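You operate a simulated robot arm through the tools that you are given. There is no shell and no other tool. Be economical: measure what you need, move in short steps, check, and stop when the job is done.

The job below is to be done with a simulated two-armed robot. You get a single attempt, and the scene is never put back.

TASK
Top the starch up with water to the dark line, stir it smooth and shut the lid.
Fine: tap closed, chute back over the bucket, paddle back in its pot. Where these are worked on the way, their far stop is far enough and under half their travel is too little: chute.

The check looks at the end state, three seconds after you hand in, the way a careful person would. Anything else that was tipped, shoved, dropped, spilled or broken makes it a failure. Lids that push on must go on centred and level and be pressed home; caps that screw on are set level and turned clockwise until they are tight.

THE ROBOT
Two 7-joint arms with two-finger parallel grippers on one trunk, on a base that drives. Base frame: it is fixed to the floor where the robot stands at the start and does not move with it; the origin is under the middle of the robot, x ahead of it, y to its left, z up. Units: mm, rad, N and s.
The left shoulder is at the start at [-82, 119, 851], the right one opposite. With the tool pointing down near the work surface each hand reaches from about 100 to 380 mm from the robot's upright axis, wherever it stands, measured 20 degrees to its own side. Places, roughly: bobbin [-500, -1250, 1500]; chute [700, 100, 900]; drain lever [300, 200, 400]; empty bobbin [-750, -1250, 1500]; hank [-1500, 250, 1000]; peg [-2000, -1500, 1250]; reel crank [-1900, -1500, 900]; reel lever [-1900, -1500, 600]; small pot [100, 600, 600]; tap lever [700, 100, 1000]; thread bar [-1500, -1000, 500]; tub [500, 300, 600]; tub lid [700, 400, 1000]; wringer crank [100, 800, 900]; wringer lever [0, 800, 900]. Payload 3.43 kg a hand.
Tool frame (each hand has its own): the origin (TCP) lies between the finger pads and is the grasp point; the fingertips stand 30 mm ahead of it; z points along the fingers, y is the line along which they close. The gripper opens to 94 mm. The fingers are 28 mm wide and 10 mm thick; the gripper's body (50 by 96 mm) begins 55 mm behind the TCP.
Orientation is that of the tool frame in the base frame, as a unit quaternion [w, x, y, z]. With the fingers straight down and closing along the base's y, the tool's x points along the base's -x, its y along +y and its z along -z.

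THE INTERFACE
- The arms move only by the tool arm_command. It takes "left_rows", "right_rows" or both (then of equal length, played together; a hand with none holds still); each is a list of rows, each a list of 7 numbers: the closure in counts, from 0 (fully open) to 255 (shut), then the shift along the tool's x, y, z in mm, then the turn, a rotation vector about the tool's x, y, z in rad. In form: [[gripper, dx, dy, dz, rx, ry, rz], ...]. A call has 1 to 12 rows; each row is the pose to reach, as a shift and turn from the pose commanded when the call began, along the tool's axes at that moment. Rows are played at 5 a second. More than 50 mm and 0.15 rad between two rows, or a gripper value outside its range, and nothing of the call is played. A pose out of reach is approached as far as the arm can. The call stops where the force on the tool passes 60 N (or 10 N more than at its start, if that is more) or the arm is blocked; 0.2 s more then pass. Each finger travels about 153 mm/s and halts on what it meets, pressing with about 41 N; the grip force reading is that of the motor and also rises with nothing between the fingers. The clock runs only during rows and for 0.2 s after the last one: add rows that repeat a pose to give the fingers time. It gives the time, the measured TCP pose, the force on the tool (base axes), the opening and the grip force at its end, in the units of the frame above (readings bear some noise), with the torque about the TCP (base axes, N m) and any sound that the robot's microphone picked up.
- Cameras (640 x 400 px; columns grow to the right, rows downward): "scene" is now at [8.2, 52.5, 1555.6]; the picture's right is [0.71, -0.71, 0.00], its down [-0.55, -0.55, -0.63] and it looks along [0.44, 0.44, -0.78] (base axes); focal length 270 px, centre (320, 200). "left" rides on the left gripper at [76, -14, -102] in its tool frame; the picture's right is [0.18, 0.98, 0.00], its down [-0.75, 0.14, -0.64] and it looks along [-0.63, 0.12, 0.77] (tool axes); focal length 243 px, centre (320, 200). "right" rides on the right gripper at [76, 14, -103] in its tool frame; the picture's right is [-0.18, 0.98, 0.00], its down [-0.75, -0.14, -0.64] and it looks along [-0.63, -0.12, 0.77] (tool axes); focal length 243 px, centre (320, 200). There is no depth. A picture from a camera that has moved, and an enlarged one, comes with that camera's place and axes in the base frame and with its lens.
- capture(camera): a new picture of that camera. No time passes.
- slide_trunk(by): slides the trunk up (or, below 0, down) by that many mm; the arms and the scene camera ride with it, the base frame stays. It gives what a move gives, with no picture.
- steer(legs): drives the robot by 1 to 6 legs, each [ahead, left, turn to the left] in mm, mm and rad, along the robot's own axes; the way and the turn of a leg run together, so that a leg with both is an arc; at most 1500 mm and 3.142 rad a leg. The arms and the cameras ride along, it lands a little off, and it stops where it bumps. It gives what a move gives.
- pan_tilt(pan, tilt): turns the head with the scene camera to pan (to the left, within 2.496 rad either way) and tilt (down, from -0.506 to 1.204), counted from straight ahead of the robot. It gives what a move gives.
- enlarge(camera, box): a new picture of the part [left, top, right, bottom] of that camera's present view, enlarged. No time passes.
- sign_off(): hands the job in; it is judged then, once.

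Go step by step. Nothing tells you exact positions but the pictures and the camera data: compare them with the known pose of the tool, close in by small moves and look again before you grip or let go. The budget is 120 turns and 88 pictures, counting those below and the enlarged ones. Unless the task says otherwise, let go and move clear before handing in, and close with one line.

The tools are called after "Emit:" by a JSON object that holds its "method" and its "body". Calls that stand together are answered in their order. arm_command: Moves the arms, as the interface text tells. Its arguments: {"type":"object","properties":{"left_rows":{"type":"array","items":{"type":"array","items":{"type":"number"}}},"right_rows":{"type":"array","items":{"type":"array","items":{"type":"number"}}}},"required":[]} The other tools are called the same way: slide_trunk (by) slides the trunk up or down; steer (legs) drives the base; pan_tilt (pan, tilt) turns the head that bears the scene camera; capture (camera) takes a picture; enlarge (camera, box) takes an enlarged picture of a part of a camera's view; sign_off () hands the job in.

At the start:

```text
time_s: 0.0
left_eef_pos: [265.9, 336.4, 999.6]
left_tcp_rot: [0.0, -0.001, 1.0, 0.0]
left_contact_force: [-0.4, -0.8, 1.3]
left_torque: [0.03, 0.01, 0.01]
left_opening: 93.8
left_grip_force: 0.0
right_eef_pos: [296.7, 29.2, 1000.7]
right_tcp_rot: [0.0, 0.0, 1.0, 0.0]
right_contact_force: [0.0, -0.9, 0.0]
right_torque: [0.01, 0.01, 0.0]
right_opening: 94.1
right_grip_force: 0.0
trunk travel left (down, up): [-275.0, 60.0]
robot x, y, heading: [2.4, -0.9, 0.003]
head pan, tilt: [0.785, 0.894]
```

scene: 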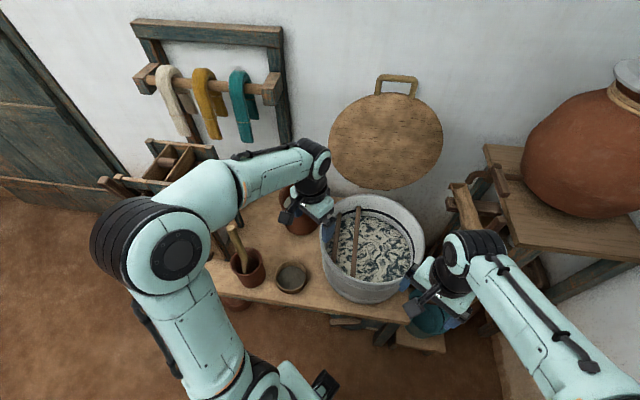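
right: 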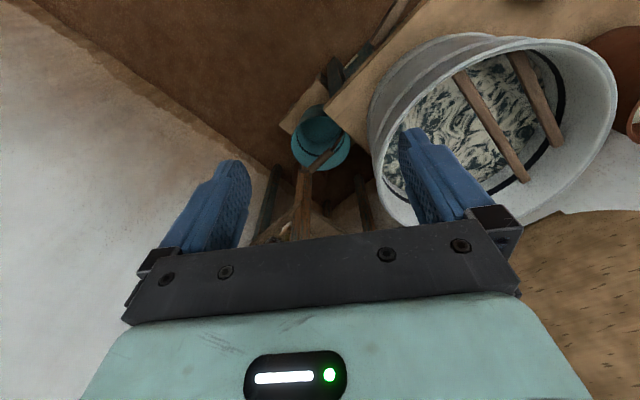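
left: 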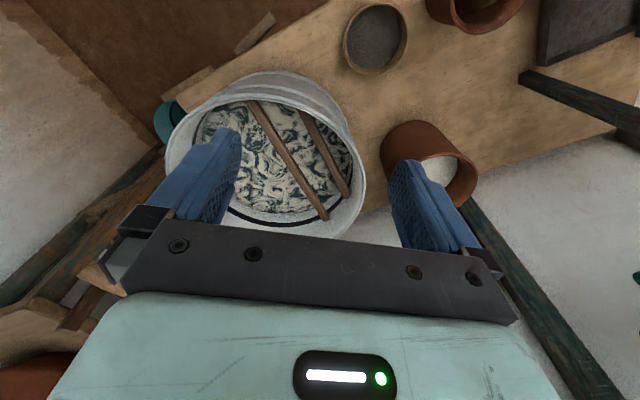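

I see the tub of starch with two bars across its inside, the round lid hanging on the wall, and the water jar on its stand to the right. I'll look closer at the jar, tap and chute next, then at the tub.

Emit:
{"method": "pan_tilt", "body": {"pan": 0.1, "tilt": 0.75}}

Emit:
{"method": "capture", "body": {"camera": "scene"}}

Emit:
{"method": "enlarge", "body": {"camera": "left", "box": [140, 0, 540, 250]}}

```text
time_s: 1.1
left_eef_pos: [265.1, 337.9, 1000.5]
left_tcp_rot: [0.001, 0.0, 1.0, 0.0]
left_contact_force: [0.2, -0.5, -0.4]
left_torque: [-0.04, 0.01, -0.01]
left_opening: 93.8
left_grip_force: 0.0
right_eef_pos: [295.1, 29.4, 999.0]
right_tcp_rot: [0.0, 0.0, 1.0, 0.0]
right_contact_force: [0.2, -0.5, -0.1]
right_torque: [0.0, 0.01, 0.0]
right_opening: 94.0
right_grip_force: 0.0
trunk travel left (down, up): [-275.0, 60.0]
robot x, y, heading: [-2.0, -0.5, 0.0]
head pan, tilt: [0.099, 0.75]
```

```text
84 pictures are left
camera scene: at [37.0, 7.1, 1567.0], right [0.1, -0.99, 0.0], down [-0.68, -0.07, -0.73], along [0.73, 0.07, -0.68], focal length 270 px, centre (320, 200)
```

scene: 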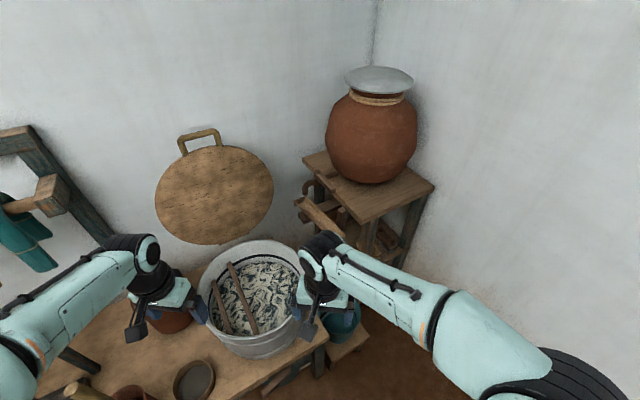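

```text
1.60 times, centred on (340, 125) of left
camera zoom: at [191.3, 322.1, 1102.6], right [-0.18, 0.98, 0.0], down [0.75, 0.14, 0.64], along [0.63, 0.12, -0.77], focal length 388 px, centre (288, 320)
```

zoom: 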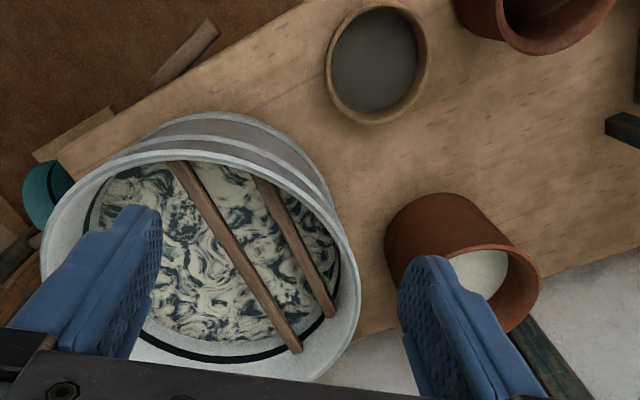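

The right arm hides the chute and tap, so I'll draw it off to the right and back, then look at that corner enlarged.

Emit:
{"method": "arm_command", "body": {"right_rows": [[0, 0, -50, 0, 0, 0, 0], [0, 0, -100, 0, 0, 0, 0], [0, 0, -150, 0, 0, 0, 0], [0, 20, -190, 0, 0, 0, 0], [0, 60, -220, 0, 0, 0, 0]]}}

Emit:
{"method": "enlarge", "body": {"camera": "scene", "box": [180, 120, 440, 380]}}

```text
time_s: 2.3
left_eef_pos: [265.3, 336.0, 1000.5]
left_tcp_rot: [0.001, 0.001, 1.0, -0.001]
left_contact_force: [0.1, -0.3, -0.1]
left_torque: [0.01, -0.04, -0.01]
left_opening: 94.1
left_grip_force: 0.1
right_eef_pos: [235.3, -193.0, 1001.7]
right_tcp_rot: [0.0, -0.001, 1.0, 0.0]
right_contact_force: [0.1, -0.1, 0.1]
right_torque: [0.01, -0.01, 0.0]
right_opening: 93.9
right_grip_force: 0.1
trunk travel left (down, up): [-275.0, 60.0]
robot x, y, heading: [1.7, 2.7, 0.001]
head pan, tilt: [0.099, 0.75]
```

```text
1.54 times, centred on (310, 250) of scene
camera zoom: at [35.4, 6.5, 1567.0], right [0.1, -1.0, 0.0], down [-0.68, -0.07, -0.73], along [0.73, 0.07, -0.68], focal length 416 px, centre (335, 123)
```

zoom: 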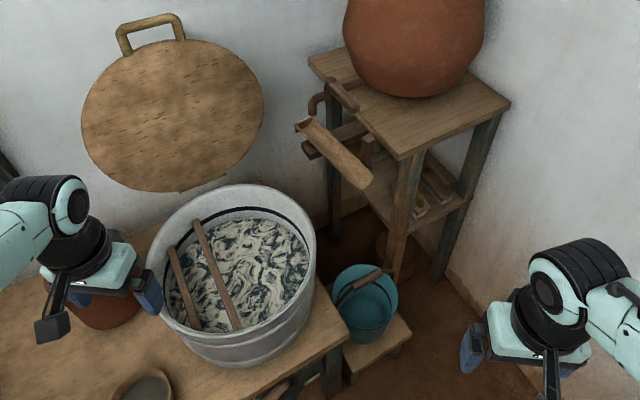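

The chute sits on the stand under the spout and points over the teal bucket. I'll zoom in on the spout and lever, and on the tub.

Emit:
{"method": "enlarge", "body": {"camera": "scene", "box": [280, 140, 380, 210]}}

Emit:
{"method": "enlarge", "body": {"camera": "scene", "box": [180, 220, 360, 360]}}

```text
5.71 times, centred on (330, 175) of scene
camera zoom: at [35.4, 6.5, 1567.0], right [0.1, -1.0, 0.0], down [-0.68, -0.07, -0.73], along [0.73, 0.07, -0.68], focal length 1545 px, centre (263, 343)
```

zoom: 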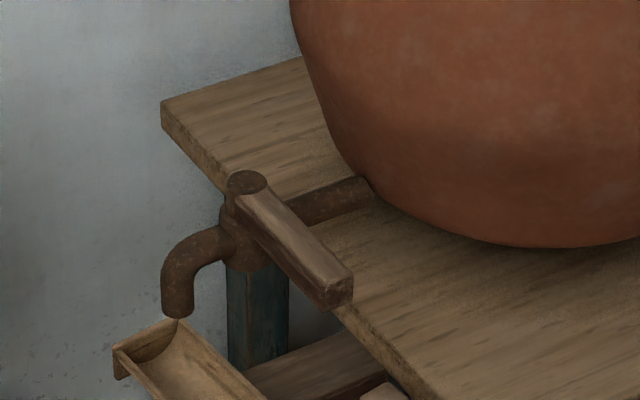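

```text
2.86 times, centred on (270, 290) of scene
camera zoom: at [35.4, 6.5, 1567.0], right [0.1, -1.0, 0.0], down [-0.68, -0.07, -0.73], along [0.73, 0.07, -0.68], focal length 773 px, centre (463, -57)
```

zoom: 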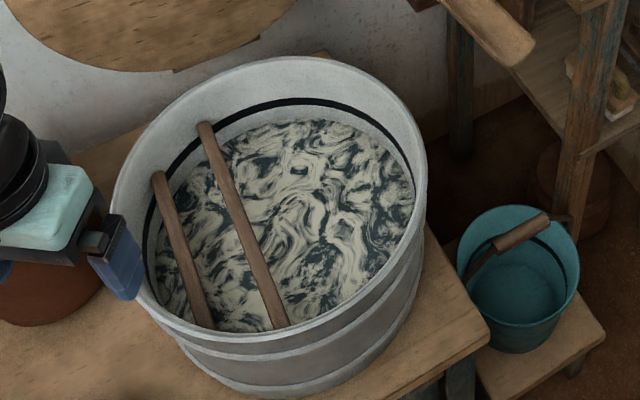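

I'll look down to see where the base stands against the table, and towards the left for the paddle pot.

Emit:
{"method": "pan_tilt", "body": {"pan": 0.7, "tilt": 1.2}}

Emit:
{"method": "capture", "body": {"camera": "scene"}}

Emit:
{"method": "pan_tilt", "body": {"pan": 1.2, "tilt": 0.8}}

Emit:
{"method": "capture", "body": {"camera": "scene"}}

```text
time_s: 3.3
left_eef_pos: [266.1, 336.2, 1000.7]
left_tcp_rot: [0.001, 0.0, 1.0, 0.0]
left_contact_force: [-0.7, 0.4, 0.0]
left_torque: [0.02, 0.01, 0.02]
left_opening: 94.1
left_grip_force: 0.1
right_eef_pos: [237.9, -191.9, 1000.5]
right_tcp_rot: [0.001, 0.0, 1.0, 0.0]
right_contact_force: [-0.1, -0.9, -0.4]
right_torque: [0.01, 0.02, 0.0]
right_opening: 93.9
right_grip_force: 0.1
trunk travel left (down, up): [-275.0, 60.0]
robot x, y, heading: [1.3, -2.5, -0.0]
head pan, tilt: [0.7, 1.201]
```

```text
79 pictures are left
camera scene: at [-2.6, 34.8, 1535.3], right [0.64, -0.77, 0.0], down [-0.71, -0.6, -0.36], along [0.28, 0.23, -0.93], focal length 270 px, centre (320, 200)
```

scene: 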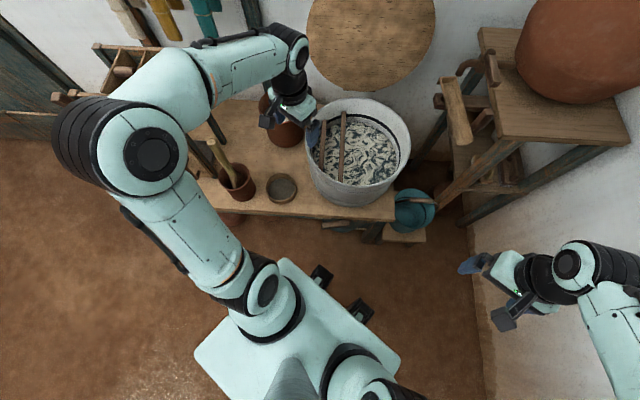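

```text
time_s: 4.2
left_eef_pos: [265.9, 337.4, 1000.8]
left_tcp_rot: [0.0, 0.0, 1.0, 0.0]
left_contact_force: [0.4, 0.8, -1.2]
left_torque: [-0.01, 0.02, 0.01]
left_opening: 93.9
left_grip_force: 0.0
right_eef_pos: [237.3, -192.2, 1001.4]
right_tcp_rot: [0.0, 0.001, 1.0, 0.0]
right_contact_force: [0.2, 0.6, 0.6]
right_torque: [-0.02, 0.02, 0.0]
right_opening: 94.2
right_grip_force: 0.0
trunk travel left (down, up): [-275.0, 60.0]
robot x, y, heading: [-1.3, -3.6, 0.0]
head pan, tilt: [1.201, 0.799]
```

```text
78 pictures are left
camera scene: at [-16.1, 74.0, 1562.9], right [0.93, -0.36, 0.0], down [-0.26, -0.67, -0.7], along [0.25, 0.65, -0.72], focal length 270 px, centre (320, 200)
```

scene: 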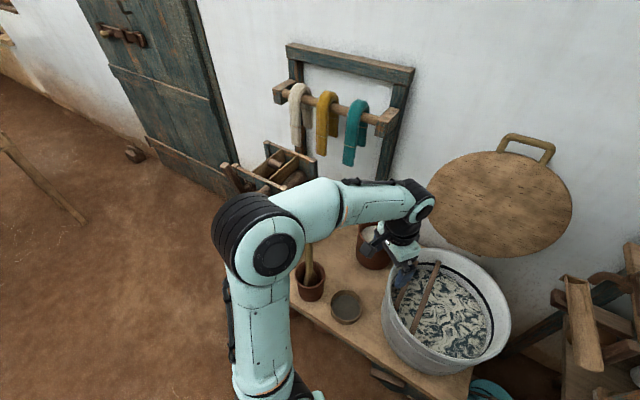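

The table front runs about 350 mm away and faces heading of roughly 0.54 rad; the jar stand, chute and tap line up with that too. I'll draw both hands in, turn to face it, and look again.

Emit:
{"method": "arm_command", "body": {"left_rows": [[0, 40, 0, 0, 0, 0, 0], [0, 80, 0, 0, 0, 0, 0], [0, 120, 0, 0, 0, 0, 0]], "right_rows": [[255, 30, 0, 0, 0, 0, 0], [255, 60, 0, 0, 0, 0, 0], [255, 80, 0, 0, 0, 0, 0]]}}

Emit:
{"method": "steer", "body": {"legs": [[0, 0, 0.54]]}}

Emit:
{"method": "pan_tilt", "body": {"pan": 0.0, "tilt": 0.95}}

Emit:
{"method": "capture", "body": {"camera": "scene"}}

```text
time_s: 5.0
left_eef_pos: [144.3, 336.9, 1000.1]
left_tcp_rot: [0.001, 0.001, 1.0, 0.001]
left_contact_force: [-0.2, 1.0, 0.4]
left_torque: [0.0, -0.03, -0.01]
left_opening: 94.1
left_grip_force: 0.1
right_eef_pos: [154.6, -192.3, 1000.2]
right_tcp_rot: [0.001, -0.001, 1.0, 0.0]
right_contact_force: [0.0, 0.2, 0.2]
right_torque: [-0.02, -0.01, 0.0]
right_opening: 0.1
right_grip_force: 33.0
trunk travel left (down, up): [-275.0, 60.0]
robot x, y, heading: [3.7, 2.0, -0.007]
head pan, tilt: [1.201, 0.799]
```

```text
time_s: 6.9
left_eef_pos: [-42.4, 364.6, 1000.7]
left_tcp_rot: [-0.001, -0.26, 0.966, 0.0]
left_contact_force: [0.0, -0.6, -0.5]
left_torque: [0.0, 0.0, -0.03]
left_opening: 94.1
left_grip_force: 0.1
right_eef_pos: [232.3, -88.2, 1001.4]
right_tcp_rot: [-0.001, -0.26, 0.966, 0.0]
right_contact_force: [-0.1, 0.2, 0.8]
right_torque: [0.02, 0.01, 0.0]
right_opening: 0.0
right_grip_force: 32.9
trunk travel left (down, up): [-275.0, 60.0]
robot x, y, heading: [-3.1, 0.2, 0.523]
head pan, tilt: [1.201, 0.799]
```

```text
time_s: 8.3
left_eef_pos: [-41.9, 365.3, 999.5]
left_tcp_rot: [0.001, -0.26, 0.966, 0.0]
left_contact_force: [0.7, 0.4, -0.2]
left_torque: [0.03, -0.02, 0.0]
left_opening: 94.1
left_grip_force: 0.1
right_eef_pos: [232.0, -87.7, 1001.7]
right_tcp_rot: [0.001, -0.259, 0.966, 0.0]
right_contact_force: [0.0, 0.7, -0.3]
right_torque: [0.04, 0.02, 0.01]
right_opening: 0.0
right_grip_force: 32.9
trunk travel left (down, up): [-275.0, 60.0]
robot x, y, heading: [-1.5, 1.5, 0.526]
head pan, tilt: [0.0, 0.949]
```

```text
77 pictures are left
camera scene: at [23.4, 13.3, 1551.5], right [0.5, -0.87, 0.0], down [-0.7, -0.41, -0.58], along [0.5, 0.29, -0.81], focal length 270 px, centre (320, 200)
```

scene: 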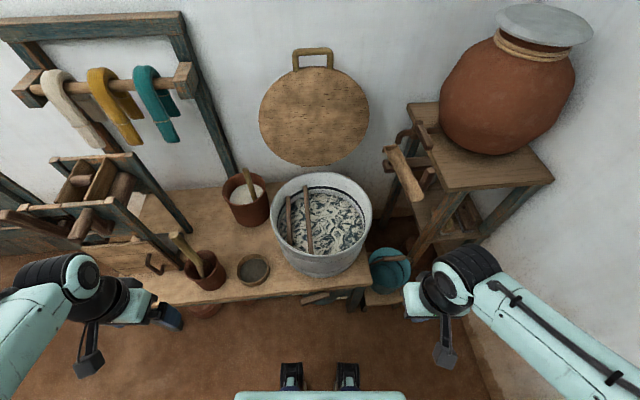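

Facing the bench now. I'll shift right by 190 and ahead by about 150 to come in front of the chute, then look.

Emit:
{"method": "steer", "body": {"legs": [[0, -190, 0], [150, 0, 0]]}}

Emit:
{"method": "pan_tilt", "body": {"pan": -0.1, "tilt": 0.9}}

Emit:
{"method": "capture", "body": {"camera": "scene"}}

Emit:
{"method": "capture", "body": {"camera": "right"}}

```text
time_s: 11.4
left_eef_pos: [137.4, 249.3, 999.7]
left_tcp_rot: [0.0, -0.259, 0.966, 0.0]
left_contact_force: [-0.2, 0.4, 0.6]
left_torque: [0.01, 0.0, -0.03]
left_opening: 93.9
left_grip_force: 0.0
right_eef_pos: [412.1, -203.1, 1000.1]
right_tcp_rot: [0.0, -0.262, 0.965, 0.0]
right_contact_force: [-0.2, -0.1, 0.0]
right_torque: [0.05, -0.01, -0.02]
right_opening: 0.0
right_grip_force: 32.7
trunk travel left (down, up): [-275.0, 60.0]
robot x, y, heading: [181.5, -116.7, 0.532]
head pan, tilt: [0.0, 0.949]
stopped in leg 2: the robot was blocked; the commanded pose is now the measured one
```

```text
time_s: 12.1
left_eef_pos: [137.5, 249.3, 999.7]
left_tcp_rot: [-0.001, -0.26, 0.966, 0.0]
left_contact_force: [0.4, 0.7, 0.1]
left_torque: [0.02, 0.01, -0.02]
left_opening: 93.8
left_grip_force: 0.0
right_eef_pos: [413.3, -203.7, 1000.9]
right_tcp_rot: [-0.001, -0.262, 0.965, 0.0]
right_contact_force: [0.3, 0.4, -0.5]
right_torque: [0.01, 0.01, -0.01]
right_opening: 0.2
right_grip_force: 33.0
trunk travel left (down, up): [-275.0, 60.0]
robot x, y, heading: [183.6, -113.1, 0.524]
head pan, tilt: [-0.099, 0.901]
```

```text
76 pictures are left
camera scene: at [209.6, -108.4, 1555.0], right [0.42, -0.91, 0.0], down [-0.71, -0.33, -0.62], along [0.57, 0.26, -0.78], focal length 270 px, centre (320, 200)
```

scene: 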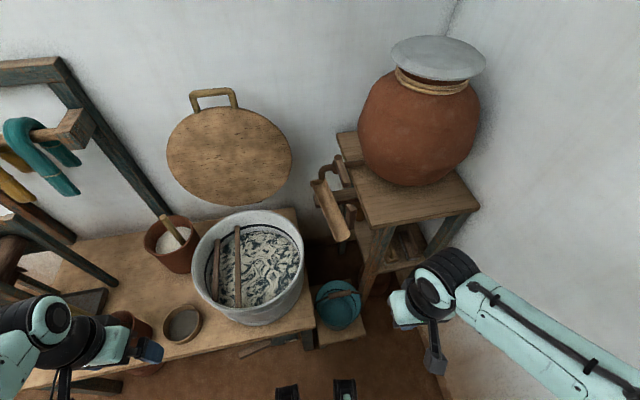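

```text
75 pictures are left
camera right: at [340.0, -228.1, 1102.9], right [-0.34, 0.94, 0.0], down [0.72, 0.26, 0.64], along [0.6, 0.22, -0.77], focal length 243 px, centre (320, 200)
```

right: 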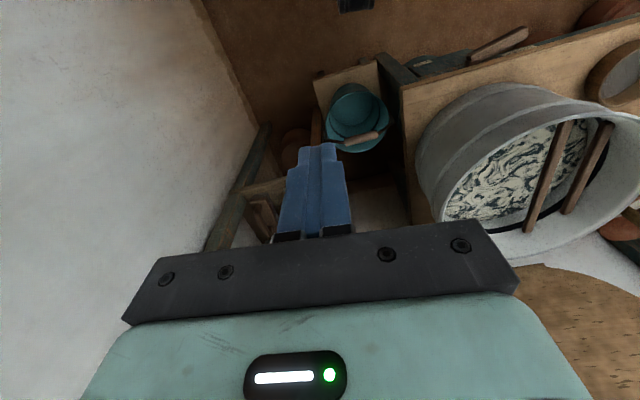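

The base stopped about 50 mm short. I'll look straight down to see what it met.

Emit:
{"method": "pan_tilt", "body": {"pan": 0.0, "tilt": 1.204}}

Emit:
{"method": "capture", "body": {"camera": "scene"}}

```text
time_s: 12.9
left_eef_pos: [137.6, 249.5, 998.9]
left_tcp_rot: [-0.001, -0.259, 0.966, 0.0]
left_contact_force: [-0.3, -1.1, -0.4]
left_torque: [-0.01, 0.01, 0.01]
left_opening: 94.0
left_grip_force: 0.1
right_eef_pos: [412.4, -202.8, 1000.9]
right_tcp_rot: [-0.001, -0.262, 0.965, 0.0]
right_contact_force: [0.0, 0.3, -0.3]
right_torque: [-0.04, -0.02, 0.02]
right_opening: 0.1
right_grip_force: 32.9
trunk travel left (down, up): [-275.0, 60.0]
robot x, y, heading: [180.8, -114.4, 0.525]
head pan, tilt: [0.0, 1.201]
```

```text
74 pictures are left
camera scene: at [189.3, -111.7, 1535.3], right [0.5, -0.86, 0.0], down [-0.81, -0.47, -0.36], along [0.31, 0.18, -0.93], focal length 270 px, centre (320, 200)
```

scene: 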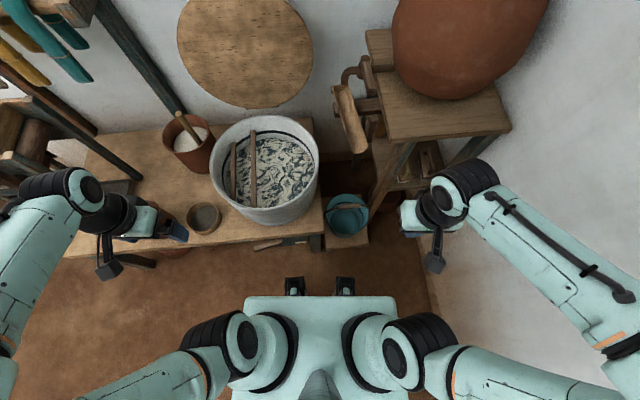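

The base has room, and it's the right elbow that is up against the right wall. I'll bring the right hand forward and inward, which pulls the elbow in, and then creep ahead.

Emit:
{"method": "arm_command", "body": {"right_rows": [[255, -30, 30, 0, 0, 0, 0], [255, -60, 60, 0, 0, 0, 0], [255, -90, 93, 0, 0, 0, 0]]}}

Emit:
{"method": "steer", "body": {"legs": [[70, 20, 0]]}}

Emit:
{"method": "pan_tilt", "body": {"pan": -0.2, "tilt": 0.95}}

Emit:
{"method": "capture", "body": {"camera": "scene"}}

Emit:
{"method": "capture", "body": {"camera": "right"}}

```text
time_s: 13.7
left_eef_pos: [138.9, 250.6, 999.6]
left_tcp_rot: [-0.001, -0.259, 0.966, -0.001]
left_contact_force: [-0.6, 0.4, -0.5]
left_torque: [-0.01, 0.0, -0.02]
left_opening: 94.0
left_grip_force: 0.0
right_eef_pos: [444.0, -77.0, 1000.4]
right_tcp_rot: [-0.001, -0.261, 0.965, 0.0]
right_contact_force: [0.2, 0.4, 0.0]
right_torque: [0.01, 0.02, 0.01]
right_opening: 0.0
right_grip_force: 33.2
trunk travel left (down, up): [-275.0, 60.0]
robot x, y, heading: [183.9, -115.5, 0.53]
head pan, tilt: [0.0, 1.201]
```

```text
time_s: 14.4
left_eef_pos: [138.1, 250.2, 999.6]
left_tcp_rot: [-0.001, -0.258, 0.966, 0.0]
left_contact_force: [-0.3, 0.0, -0.6]
left_torque: [-0.02, 0.01, 0.02]
left_opening: 94.0
left_grip_force: 0.1
right_eef_pos: [443.0, -77.0, 1000.7]
right_tcp_rot: [-0.001, -0.261, 0.965, -0.001]
right_contact_force: [-0.6, -0.5, 0.5]
right_torque: [-0.01, 0.04, 0.02]
right_opening: 0.0
right_grip_force: 32.9
trunk travel left (down, up): [-275.0, 60.0]
robot x, y, heading: [181.8, -118.2, 0.521]
head pan, tilt: [0.0, 1.201]
stopped in leg 1: the robot was blocked; the commanded pose is now the measured one
```

```text
time_s: 15.2
left_eef_pos: [138.1, 249.4, 998.7]
left_tcp_rot: [-0.001, -0.259, 0.966, 0.0]
left_contact_force: [-0.6, 0.4, 0.7]
left_torque: [-0.01, -0.02, -0.01]
left_opening: 93.9
left_grip_force: 0.1
right_eef_pos: [442.4, -76.6, 1000.7]
right_tcp_rot: [-0.001, -0.261, 0.965, 0.001]
right_contact_force: [0.9, 0.0, 0.8]
right_torque: [0.01, 0.0, 0.05]
right_opening: 0.2
right_grip_force: 32.9
trunk travel left (down, up): [-275.0, 60.0]
robot x, y, heading: [179.0, -114.7, 0.522]
head pan, tilt: [-0.201, 0.949]
```

```text
73 pictures are left
camera scene: at [209.6, -116.1, 1551.4], right [0.32, -0.95, 0.0], down [-0.77, -0.26, -0.58], along [0.55, 0.19, -0.81], focal length 270 px, centre (320, 200)
```

scene: 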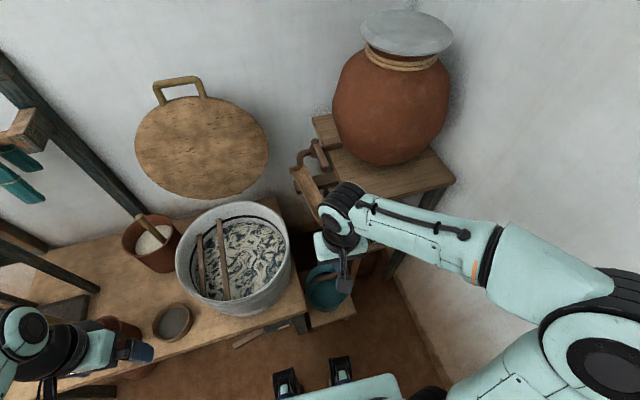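

```text
72 pictures are left
camera right: at [369.8, -102.5, 1103.4], right [-0.34, 0.94, 0.0], down [0.72, 0.26, 0.64], along [0.6, 0.21, -0.77], focal length 243 px, centre (320, 200)
```

right: 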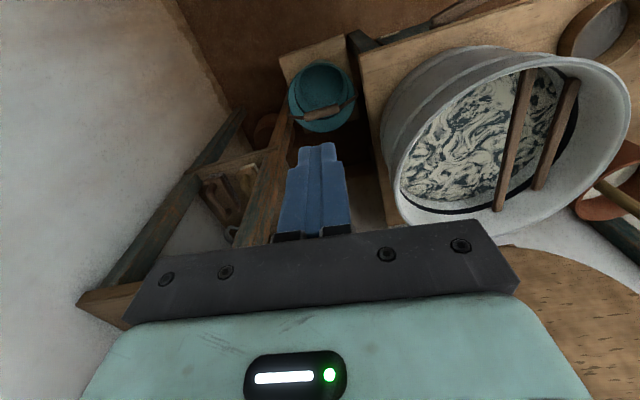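

Still blocked, so the footprint itself has met something and I'll work from here. I'll tilt the right tool forward for reach, move it aside, and look closely at the chute.

Emit:
{"method": "arm_command", "body": {"right_rows": [[255, 0, -10, 0, 0, -0.14, 0], [255, 0, -20, 0, 0, -0.28, 0], [255, 0, -30, 0, 0, -0.42, 0], [255, 0, -40, 0, 0, -0.56, 0], [255, 0, -50, 0, 0, -0.7, 0], [255, 0, -60, 0, 0, -0.84, 0], [255, 0, -70, 0, 0, -0.98, 0], [255, 0, -80, 0, 0, -1.12, 0], [255, 0, -80, 0, 0, -1.2, 0]]}}

Emit:
{"method": "capture", "body": {"camera": "scene"}}

Emit:
{"method": "enlarge", "body": {"camera": "scene", "box": [270, 120, 400, 240]}}

Emit:
{"method": "capture", "body": {"camera": "right"}}

```text
time_s: 17.2
left_eef_pos: [137.9, 249.6, 998.6]
left_tcp_rot: [-0.001, -0.259, 0.966, 0.0]
left_contact_force: [-0.6, -0.9, -0.1]
left_torque: [-0.05, -0.02, -0.03]
left_opening: 94.0
left_grip_force: 0.0
right_eef_pos: [556.2, -106.1, 1068.4]
right_tcp_rot: [0.545, -0.214, 0.797, 0.147]
right_contact_force: [-0.3, -0.2, 0.2]
right_torque: [0.01, 0.0, 0.03]
right_opening: 0.0
right_grip_force: 32.8
right hand out of reach, approached as far as the arm can: row 5, 6, 7, 8, 9
trunk travel left (down, up): [-275.0, 60.0]
robot x, y, heading: [178.9, -114.3, 0.527]
head pan, tilt: [-0.201, 0.949]
```

```text
71 pictures are left
camera scene: at [209.4, -115.2, 1551.5], right [0.32, -0.95, 0.0], down [-0.77, -0.26, -0.58], along [0.55, 0.19, -0.81], focal length 270 px, centre (320, 200)
```

scene: 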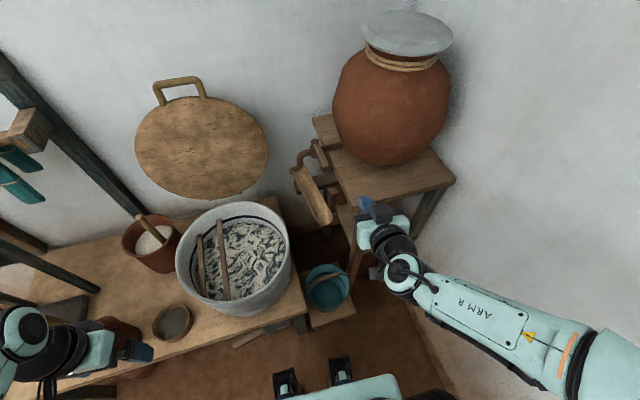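

```text
3.33 times, centred on (335, 180) of scene
camera zoom: at [209.4, -115.2, 1551.5], right [0.32, -0.95, 0.0], down [-0.77, -0.26, -0.58], along [0.55, 0.19, -0.81], focal length 901 px, centre (270, 267)
```

zoom: 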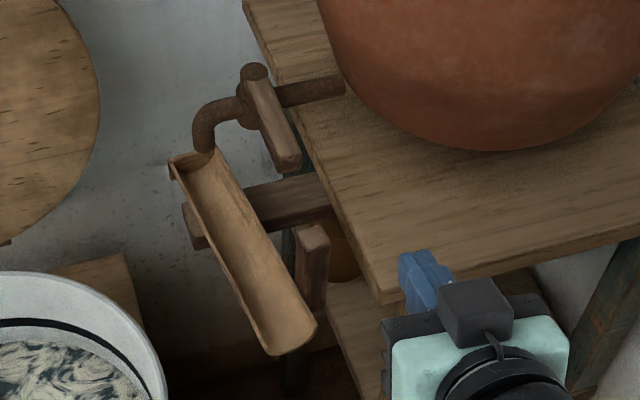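

```text
69 pictures are left
camera right: at [442.4, -154.0, 1034.9], right [-0.44, 0.88, 0.17], down [-0.21, -0.29, 0.94], along [0.88, 0.37, 0.31], focal length 243 px, centre (320, 200)
```

right: 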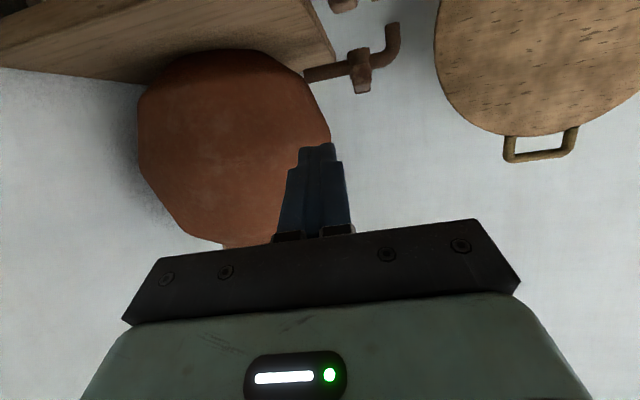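

The arm couldn't fold that far, but the view is good: the spout mouth is at about (757,142,918), and the chute's low end is near (610,5,~865), with a peg and the stand edge on its right. I'll put the closed fingers into the trough from above near the low end, so first a half-tilted pose above it.

Emit:
{"method": "arm_command", "body": {"right_rows": [[255, -5, 15, 25, 0, 0.14, 0], [255, -12, 30, 50, 0, 0.28, 0], [255, -20, 45, 75, 0, 0.42, 0], [255, -30, 60, 100, 0, 0.56, 0], [255, -39, 73, 128, 0, 0.7, 0], [255, -39, 73, 128, 0, 0.7, 0]]}}

Emit:
{"method": "enlarge", "body": {"camera": "scene", "box": [250, 120, 410, 260]}}

Emit:
{"method": "capture", "body": {"camera": "right"}}

```text
time_s: 18.6
left_eef_pos: [136.7, 249.6, 999.4]
left_tcp_rot: [0.0, -0.258, 0.966, 0.0]
left_contact_force: [-0.3, 0.3, 0.6]
left_torque: [-0.03, -0.02, 0.0]
left_opening: 93.8
left_grip_force: 0.1
right_eef_pos: [637.8, 23.1, 1060.2]
right_tcp_rot: [0.238, -0.253, 0.936, 0.064]
right_contact_force: [0.5, -0.4, -0.3]
right_torque: [0.01, -0.01, 0.04]
right_opening: 0.0
right_grip_force: 33.1
trunk travel left (down, up): [-275.0, 60.0]
robot x, y, heading: [181.3, -118.8, 0.525]
head pan, tilt: [-0.201, 0.949]
```

```text
2.86 times, centred on (330, 190) of scene
camera zoom: at [208.7, -117.0, 1551.4], right [0.32, -0.95, 0.0], down [-0.77, -0.26, -0.58], along [0.55, 0.19, -0.81], focal length 773 px, centre (291, 229)
```

zoom: 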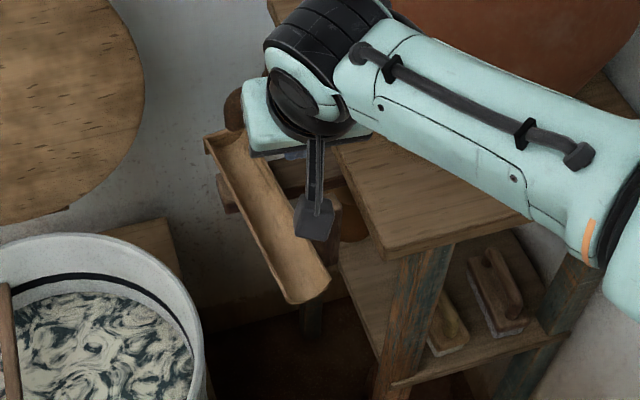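

```text
67 pictures are left
camera right: at [529.7, -22.5, 1113.6], right [-0.36, 0.93, 0.09], down [0.38, 0.06, 0.92], along [0.85, 0.36, -0.37], focal length 243 px, centre (320, 200)
```

right: 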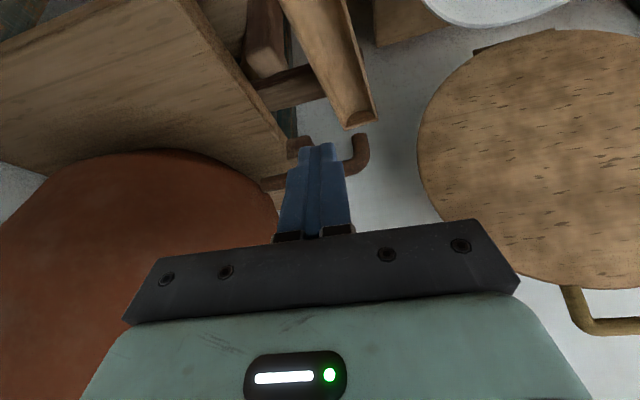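

Reach here is comfortable. To place the trough's low end precisely I'll pull back a bit with the tool upright so the wrist camera sees it.

Emit:
{"method": "arm_command", "body": {"right_rows": [[255, 38, 10, -5, 0, 0.13, 0], [255, 75, 20, -10, 0, 0.26, 0], [255, 110, 30, -15, 0, 0.39, 0], [255, 142, 36, -21, 0, 0.5, 0]]}}

Emit:
{"method": "capture", "body": {"camera": "right"}}

Emit:
{"method": "enlarge", "body": {"camera": "scene", "box": [250, 120, 410, 260]}}

```text
time_s: 19.6
left_eef_pos: [137.7, 249.2, 999.6]
left_tcp_rot: [-0.001, -0.259, 0.966, 0.001]
left_contact_force: [-0.3, 0.4, -0.5]
left_torque: [0.03, 0.0, 0.01]
left_opening: 94.1
left_grip_force: 0.0
right_eef_pos: [502.4, -12.8, 1010.2]
right_tcp_rot: [-0.001, -0.261, 0.965, -0.001]
right_contact_force: [0.9, -0.3, -0.1]
right_torque: [0.05, 0.03, 0.02]
right_opening: 0.0
right_grip_force: 33.3
trunk travel left (down, up): [-275.0, 60.0]
robot x, y, heading: [179.4, -116.4, 0.523]
head pan, tilt: [-0.201, 0.949]
```

```text
66 pictures are left
camera right: at [429.4, -37.9, 1112.6], right [-0.33, 0.94, 0.0], down [0.72, 0.26, 0.64], along [0.6, 0.21, -0.77], focal length 243 px, centre (320, 200)
```

right: 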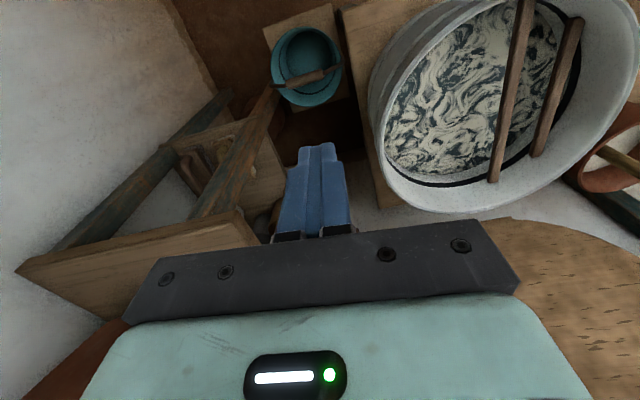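

```text
2.86 times, centred on (330, 190) of scene
camera zoom: at [209.6, -116.1, 1551.4], right [0.32, -0.95, 0.0], down [-0.77, -0.26, -0.58], along [0.55, 0.19, -0.81], focal length 773 px, centre (291, 229)
```

zoom: 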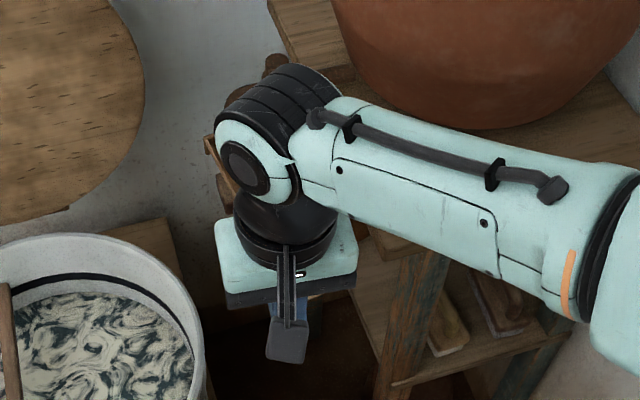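

The chute's low end is hidden right behind my fingers; the stand top actually sits at z≈877. I'll shift the hand 90 mm left to uncover it.

Emit:
{"method": "arm_command", "body": {"right_rows": [[255, 0, 45, 0, 0, 0, 0], [255, 0, 90, 0, 0, 0, 0], [255, 0, 90, 0, 0, 0, 0]]}}

Emit:
{"method": "capture", "body": {"camera": "right"}}

```text
time_s: 20.4
left_eef_pos: [138.4, 249.4, 1000.0]
left_tcp_rot: [-0.002, -0.259, 0.966, 0.0]
left_contact_force: [-0.1, -0.5, -0.7]
left_torque: [-0.02, 0.01, 0.02]
left_opening: 93.9
left_grip_force: 0.2
right_eef_pos: [458.1, 63.5, 1011.3]
right_tcp_rot: [-0.001, -0.261, 0.965, 0.0]
right_contact_force: [-0.4, 0.3, -0.2]
right_torque: [-0.01, 0.01, 0.0]
right_opening: 0.3
right_grip_force: 33.2
trunk travel left (down, up): [-275.0, 60.0]
robot x, y, heading: [179.1, -115.6, 0.524]
head pan, tilt: [-0.201, 0.949]
```

```text
64 pictures are left
camera right: at [385.3, 39.1, 1113.4], right [-0.33, 0.94, 0.0], down [0.72, 0.26, 0.64], along [0.6, 0.21, -0.77], focal length 243 px, centre (320, 200)
```

right: 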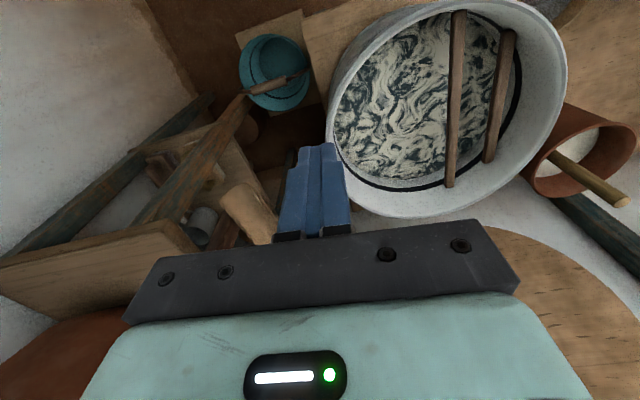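

The low end of the trough shows now and triangulates to about (597,1,875). I'll go above a point 40 mm up the trough with a slight forward tilt.

Emit:
{"method": "arm_command", "body": {"right_rows": [[255, -32, -32, 0, 0, -0.12, 0], [255, -62, -62, 0, 0, -0.24, 0], [255, -90, -90, 10, 0, -0.36, 0], [255, -116, -116, 35, 0, -0.4, 0], [255, -116, -116, 35, 0, -0.4, 0]]}}

Emit:
{"method": "capture", "body": {"camera": "right"}}

Emit:
{"method": "enlarge", "body": {"camera": "scene", "box": [250, 120, 410, 260]}}

```text
time_s: 21.6
left_eef_pos: [137.5, 248.7, 998.3]
left_tcp_rot: [-0.001, -0.258, 0.966, 0.0]
left_contact_force: [0.6, 0.9, 0.3]
left_torque: [0.03, -0.05, 0.01]
left_opening: 93.9
left_grip_force: 0.1
right_eef_pos: [615.3, 23.3, 977.1]
right_tcp_rot: [0.192, -0.256, 0.946, 0.052]
right_contact_force: [0.0, -0.6, -0.1]
right_torque: [-0.01, -0.04, 0.0]
right_opening: 0.0
right_grip_force: 32.2
trunk travel left (down, up): [-275.0, 60.0]
robot x, y, heading: [179.1, -117.1, 0.522]
head pan, tilt: [-0.201, 0.949]
```

```text
63 pictures are left
camera right: at [513.6, -19.7, 1041.2], right [-0.35, 0.93, 0.07], down [0.45, 0.1, 0.88], along [0.82, 0.34, -0.46], focal length 243 px, centre (320, 200)
```

right: 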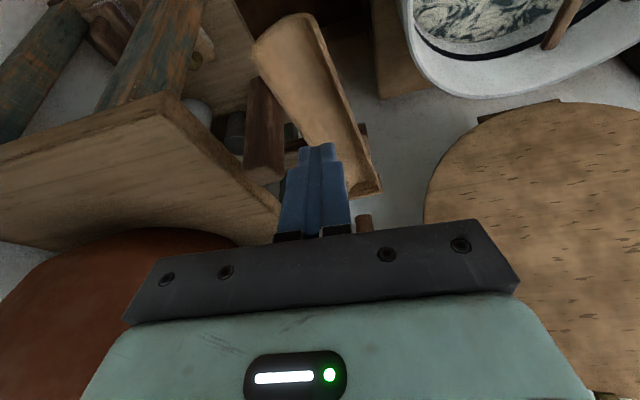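

```text
2.86 times, centred on (330, 190) of scene
camera zoom: at [209.0, -116.1, 1551.4], right [0.32, -0.95, 0.0], down [-0.77, -0.26, -0.58], along [0.55, 0.19, -0.81], focal length 773 px, centre (291, 229)
```

zoom: 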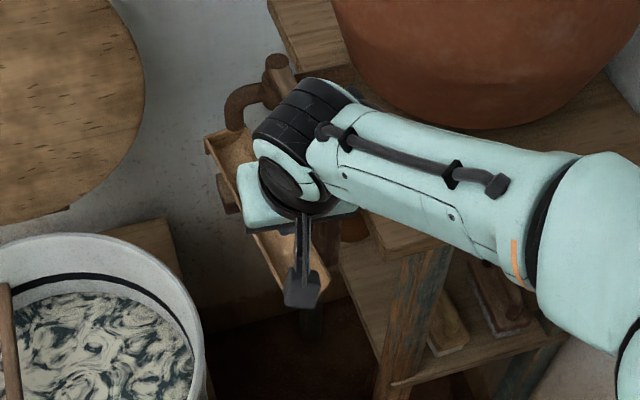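

The fingertips hang right above the trough's midline. I'll lower them about 50 mm and check.

Emit:
{"method": "arm_command", "body": {"right_rows": [[255, 10, 0, 23, 0, 0, 0], [255, 17, 0, 41, 0, 0, 0], [255, 20, 0, 48, 0, 0, 0]]}}

Emit:
{"method": "capture", "body": {"camera": "right"}}

```text
time_s: 22.4
left_eef_pos: [138.0, 250.6, 999.8]
left_tcp_rot: [0.0, -0.259, 0.966, 0.0]
left_contact_force: [-0.3, 0.3, -0.8]
left_torque: [-0.03, 0.0, -0.01]
left_opening: 94.1
left_grip_force: 0.1
right_eef_pos: [616.3, 23.5, 923.4]
right_tcp_rot: [0.191, -0.256, 0.946, 0.052]
right_contact_force: [0.4, -0.1, 1.1]
right_torque: [0.0, -0.01, 0.01]
right_opening: 0.0
right_grip_force: 33.0
trunk travel left (down, up): [-275.0, 60.0]
robot x, y, heading: [179.8, -114.6, 0.52]
head pan, tilt: [-0.201, 0.949]
```

```text
61 pictures are left
camera right: at [514.3, -18.2, 988.0], right [-0.35, 0.93, 0.07], down [0.46, 0.1, 0.88], along [0.82, 0.34, -0.46], focal length 243 px, centre (320, 200)
```

right: 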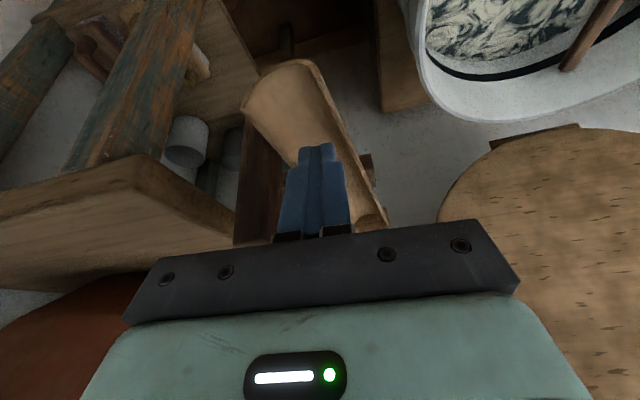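

Still slightly above; I'll lower another 22 mm and watch the force.

Emit:
{"method": "arm_command", "body": {"right_rows": [[255, 4, 0, 9, 0, 0, 0], [255, 8, 0, 18, 0, 0, 0], [255, 9, 0, 20, 0, 0, 0]]}}

Emit:
{"method": "capture", "body": {"camera": "right"}}

```text
time_s: 23.2
left_eef_pos: [138.2, 249.4, 999.3]
left_tcp_rot: [0.0, -0.258, 0.966, 0.0]
left_contact_force: [-1.0, 0.3, -0.4]
left_torque: [-0.03, 0.02, 0.02]
left_opening: 94.0
left_grip_force: 0.0
right_eef_pos: [616.2, 22.6, 902.1]
right_tcp_rot: [0.191, -0.255, 0.946, 0.051]
right_contact_force: [0.1, 0.4, -0.8]
right_torque: [0.0, -0.01, 0.01]
right_opening: 0.0
right_grip_force: 33.3
trunk travel left (down, up): [-275.0, 60.0]
robot x, y, heading: [179.7, -116.3, 0.531]
head pan, tilt: [-0.201, 0.949]
```

```text
60 pictures are left
camera right: at [513.6, -19.2, 966.6], right [-0.35, 0.94, 0.07], down [0.46, 0.1, 0.88], along [0.82, 0.34, -0.46], focal length 243 px, centre (320, 200)
```

right: 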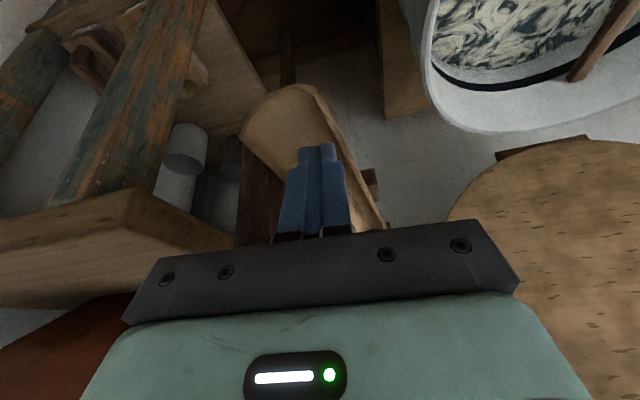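

The fingertips are inside the trough. I'll lower a few mm more and push left 40 mm, then look to find the pivot.

Emit:
{"method": "arm_command", "body": {"right_rows": [[255, 2, 0, 4, 0, 0, 0], [255, 4, 12, 4, 0, 0, 0], [255, 6, 26, 4, 0, 0, 0], [255, 7, 40, 4, 0, 0, 0]]}}

Emit:
{"method": "capture", "body": {"camera": "right"}}

Emit:
{"method": "enlarge", "body": {"camera": "scene", "box": [250, 120, 410, 260]}}

```text
time_s: 24.2
left_eef_pos: [135.7, 247.5, 1000.0]
left_tcp_rot: [0.0, -0.258, 0.966, 0.0]
left_contact_force: [-0.1, -0.2, 0.6]
left_torque: [-0.03, -0.01, 0.02]
left_opening: 94.2
left_grip_force: 0.0
right_eef_pos: [591.6, 56.8, 901.6]
right_tcp_rot: [0.198, -0.254, 0.945, 0.056]
right_contact_force: [1.6, -2.5, 44.4]
right_torque: [-0.03, -0.05, -0.4]
right_opening: 0.1
right_grip_force: 33.2
trunk travel left (down, up): [-275.0, 60.0]
robot x, y, heading: [179.3, -116.9, 0.525]
head pan, tilt: [-0.201, 0.949]
```

```text
59 pictures are left
camera right: at [488.7, 13.9, 964.6], right [-0.35, 0.93, 0.08], down [0.45, 0.09, 0.89], along [0.82, 0.34, -0.45], focal length 243 px, centre (320, 200)
```

right: 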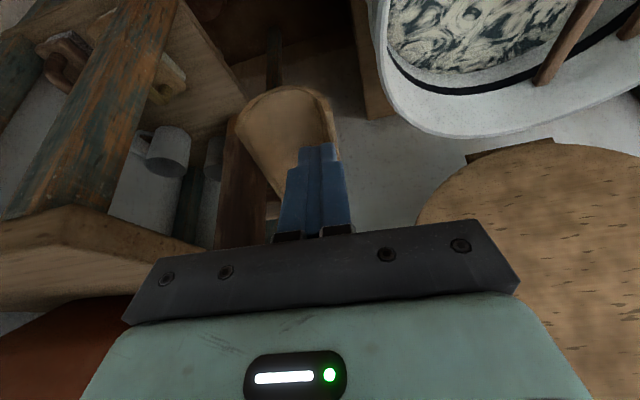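

```text
2.86 times, centred on (330, 190) of scene
camera zoom: at [206.8, -117.5, 1551.7], right [0.32, -0.95, 0.0], down [-0.77, -0.26, -0.58], along [0.55, 0.19, -0.81], focal length 773 px, centre (291, 229)
```

zoom: 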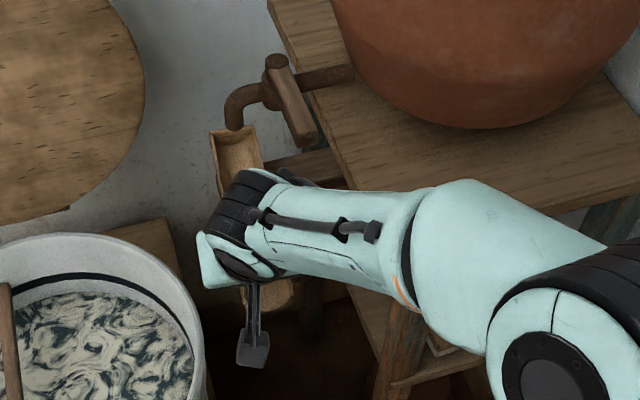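

The chute swings about the spout end; I'm pressing on its floor a little, so I'll ease up 8 mm and carry on along the arc.

Emit:
{"method": "arm_command", "body": {"right_rows": [[255, -3, 0, -7, 0, 0, 0], [255, -6, 21, -6, 0, 0, 0], [255, -9, 35, -5, 0, 0, 0], [255, -13, 50, -3, 0, 0, 0], [255, -18, 64, -1, 0, 0, 0], [255, -24, 78, 2, 0, 0, 0]]}}

Emit:
{"method": "capture", "body": {"camera": "scene"}}

```text
time_s: 25.6
left_eef_pos: [137.1, 249.8, 998.4]
left_tcp_rot: [-0.001, -0.259, 0.966, -0.001]
left_contact_force: [0.0, 0.5, -0.2]
left_torque: [0.03, -0.01, -0.03]
left_opening: 94.0
left_grip_force: 0.1
right_eef_pos: [572.0, 135.4, 903.8]
right_tcp_rot: [0.191, -0.255, 0.947, 0.051]
right_contact_force: [0.1, 0.0, -0.2]
right_torque: [0.05, 0.03, 0.02]
right_opening: 0.2
right_grip_force: 33.1
trunk travel left (down, up): [-275.0, 60.0]
robot x, y, heading: [180.0, -114.9, 0.524]
head pan, tilt: [-0.201, 0.949]
```

```text
57 pictures are left
camera scene: at [209.6, -115.7, 1551.4], right [0.32, -0.95, 0.0], down [-0.77, -0.26, -0.58], along [0.55, 0.19, -0.81], focal length 270 px, centre (320, 200)
```

scene: 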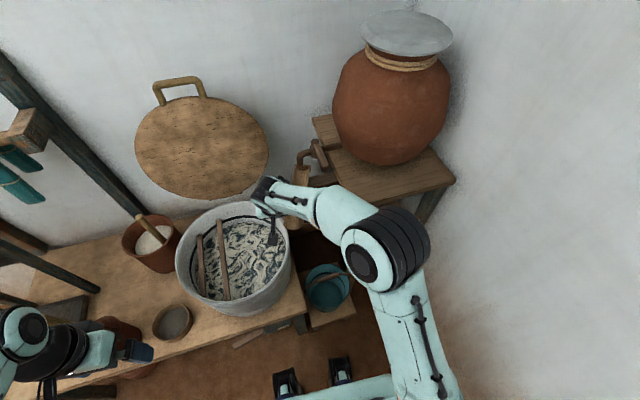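

I need to see whether the chute is still following the finger.

Emit:
{"method": "capture", "body": {"camera": "right"}}

Emit:
{"method": "enlarge", "body": {"camera": "scene", "box": [230, 130, 350, 250]}}

```text
56 pictures are left
camera right: at [469.7, 92.1, 967.4], right [-0.35, 0.93, 0.07], down [0.46, 0.1, 0.88], along [0.82, 0.34, -0.46], focal length 243 px, centre (320, 200)
```

right: 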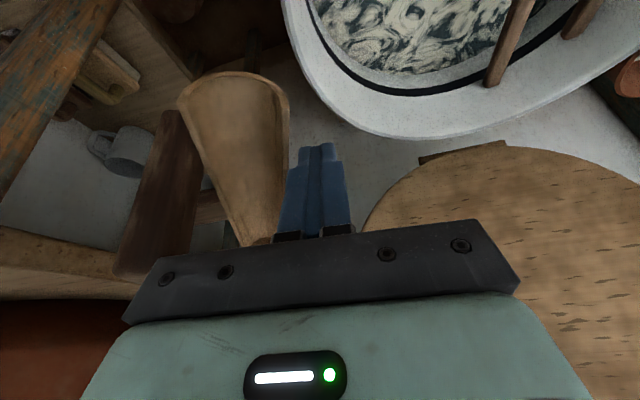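

```text
3.33 times, centred on (290, 190) of scene
camera zoom: at [209.6, -115.7, 1551.4], right [0.32, -0.95, 0.0], down [-0.77, -0.26, -0.58], along [0.55, 0.19, -0.81], focal length 901 px, centre (420, 233)
```

zoom: 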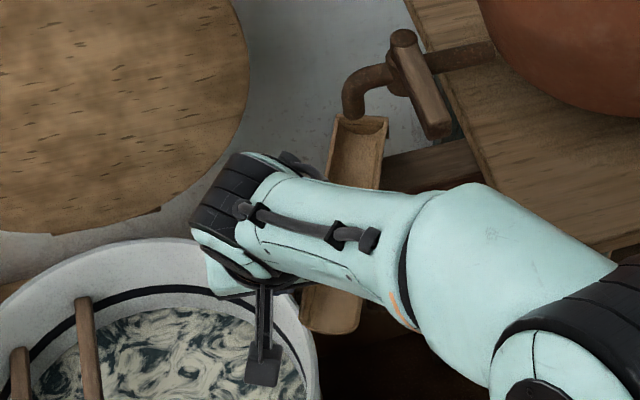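

The finger slid over the shallow left wall, but the chute has already turned about 26°. I'll go over it to its outer right side, lower the fingertips beside it and push from outside.

Emit:
{"method": "arm_command", "body": {"right_rows": [[255, -12, 0, -28, 0, 0, 0], [255, -23, 0, -56, 0, 0, 0], [255, -12, -32, -60, 0, 0, 0], [255, 0, -64, -65, 0, 0, 0], [255, 11, -95, -69, 0, 0, 0], [255, 21, -95, -45, 0, 0, 0], [255, 30, -95, -23, 0, 0, 0]]}}

Emit:
{"method": "capture", "body": {"camera": "right"}}

```text
time_s: 27.2
left_eef_pos: [137.6, 249.7, 1000.6]
left_tcp_rot: [-0.001, -0.258, 0.966, -0.001]
left_contact_force: [-0.2, 0.1, -0.7]
left_torque: [-0.01, 0.02, -0.01]
left_opening: 94.0
left_grip_force: 0.1
right_eef_pos: [588.1, 33.5, 912.3]
right_tcp_rot: [0.192, -0.256, 0.946, 0.052]
right_contact_force: [0.6, 0.5, 0.5]
right_torque: [-0.01, 0.02, 0.0]
right_opening: 0.0
right_grip_force: 32.7
trunk travel left (down, up): [-275.0, 60.0]
robot x, y, heading: [183.2, -114.2, 0.519]
head pan, tilt: [-0.201, 0.949]
```

```text
54 pictures are left
camera right: at [485.8, -9.2, 977.0], right [-0.35, 0.93, 0.07], down [0.46, 0.1, 0.88], along [0.82, 0.34, -0.46], focal length 243 px, centre (320, 200)
```

right: 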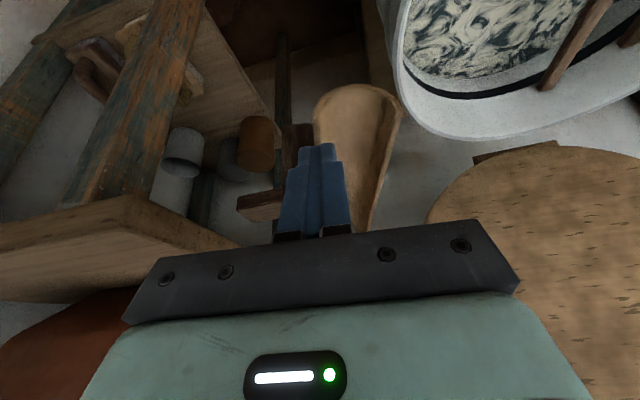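

The fingers are just outside the right wall. I'll lower 30 mm and push along the arc towards the tub.

Emit:
{"method": "arm_command", "body": {"right_rows": [[255, 6, 0, 14, 0, 0, 0], [255, 12, 0, 28, 0, 0, 0], [255, 11, 16, 28, 0, 0, 0], [255, 10, 33, 28, 0, 0, 0], [255, 7, 49, 29, 0, 0, 0], [255, 4, 65, 31, 0, 0, 0], [255, -2, 81, 33, 0, 0, 0], [255, -7, 96, 36, 0, 0, 0], [255, -15, 110, 39, 0, 0, 0], [255, -24, 123, 43, 0, 0, 0], [255, -32, 133, 46, 0, 0, 0], [255, -40, 143, 49, 0, 0, 0]]}}

Emit:
{"method": "capture", "body": {"camera": "right"}}

Emit:
{"method": "capture", "body": {"camera": "scene"}}

```text
time_s: 27.7
left_eef_pos: [135.4, 247.5, 999.0]
left_tcp_rot: [0.002, -0.259, 0.966, 0.001]
left_contact_force: [0.1, 0.7, -0.5]
left_torque: [-0.01, 0.06, 0.01]
left_opening: 94.1
left_grip_force: 0.0
right_eef_pos: [586.1, 38.0, 901.8]
right_tcp_rot: [0.199, -0.252, 0.945, 0.061]
right_contact_force: [-19.9, -12.8, 28.6]
right_torque: [-0.44, 0.61, -0.18]
right_opening: 0.0
right_grip_force: 33.4
trunk travel left (down, up): [-275.0, 60.0]
robot x, y, heading: [182.7, -114.5, 0.525]
head pan, tilt: [-0.201, 0.949]
stopped in row 2 (right hand): the force on the tool passed its limit at 72 N (the readings are from after the stop); the commanded pose is now the measured one
```

```text
53 pictures are left
camera right: at [484.0, -6.2, 963.4], right [-0.35, 0.93, 0.09], down [0.45, 0.08, 0.89], along [0.83, 0.35, -0.44], focal length 243 px, centre (320, 200)
```

right: 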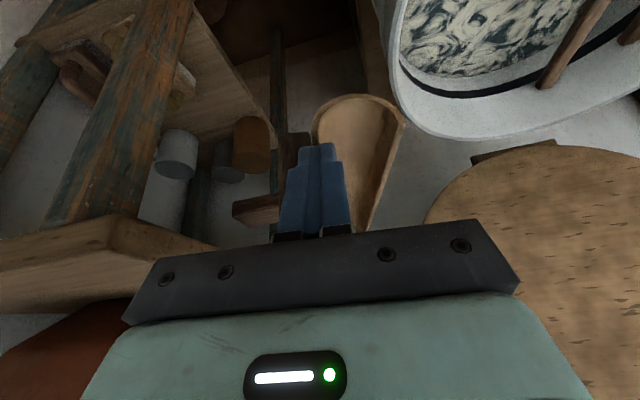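

```text
52 pictures are left
camera scene: at [206.1, -118.2, 1551.7], right [0.32, -0.95, 0.0], down [-0.77, -0.26, -0.58], along [0.55, 0.19, -0.81], focal length 270 px, centre (320, 200)
```

scene: 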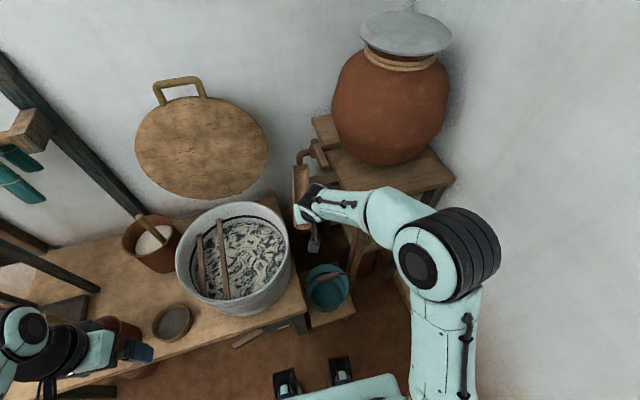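

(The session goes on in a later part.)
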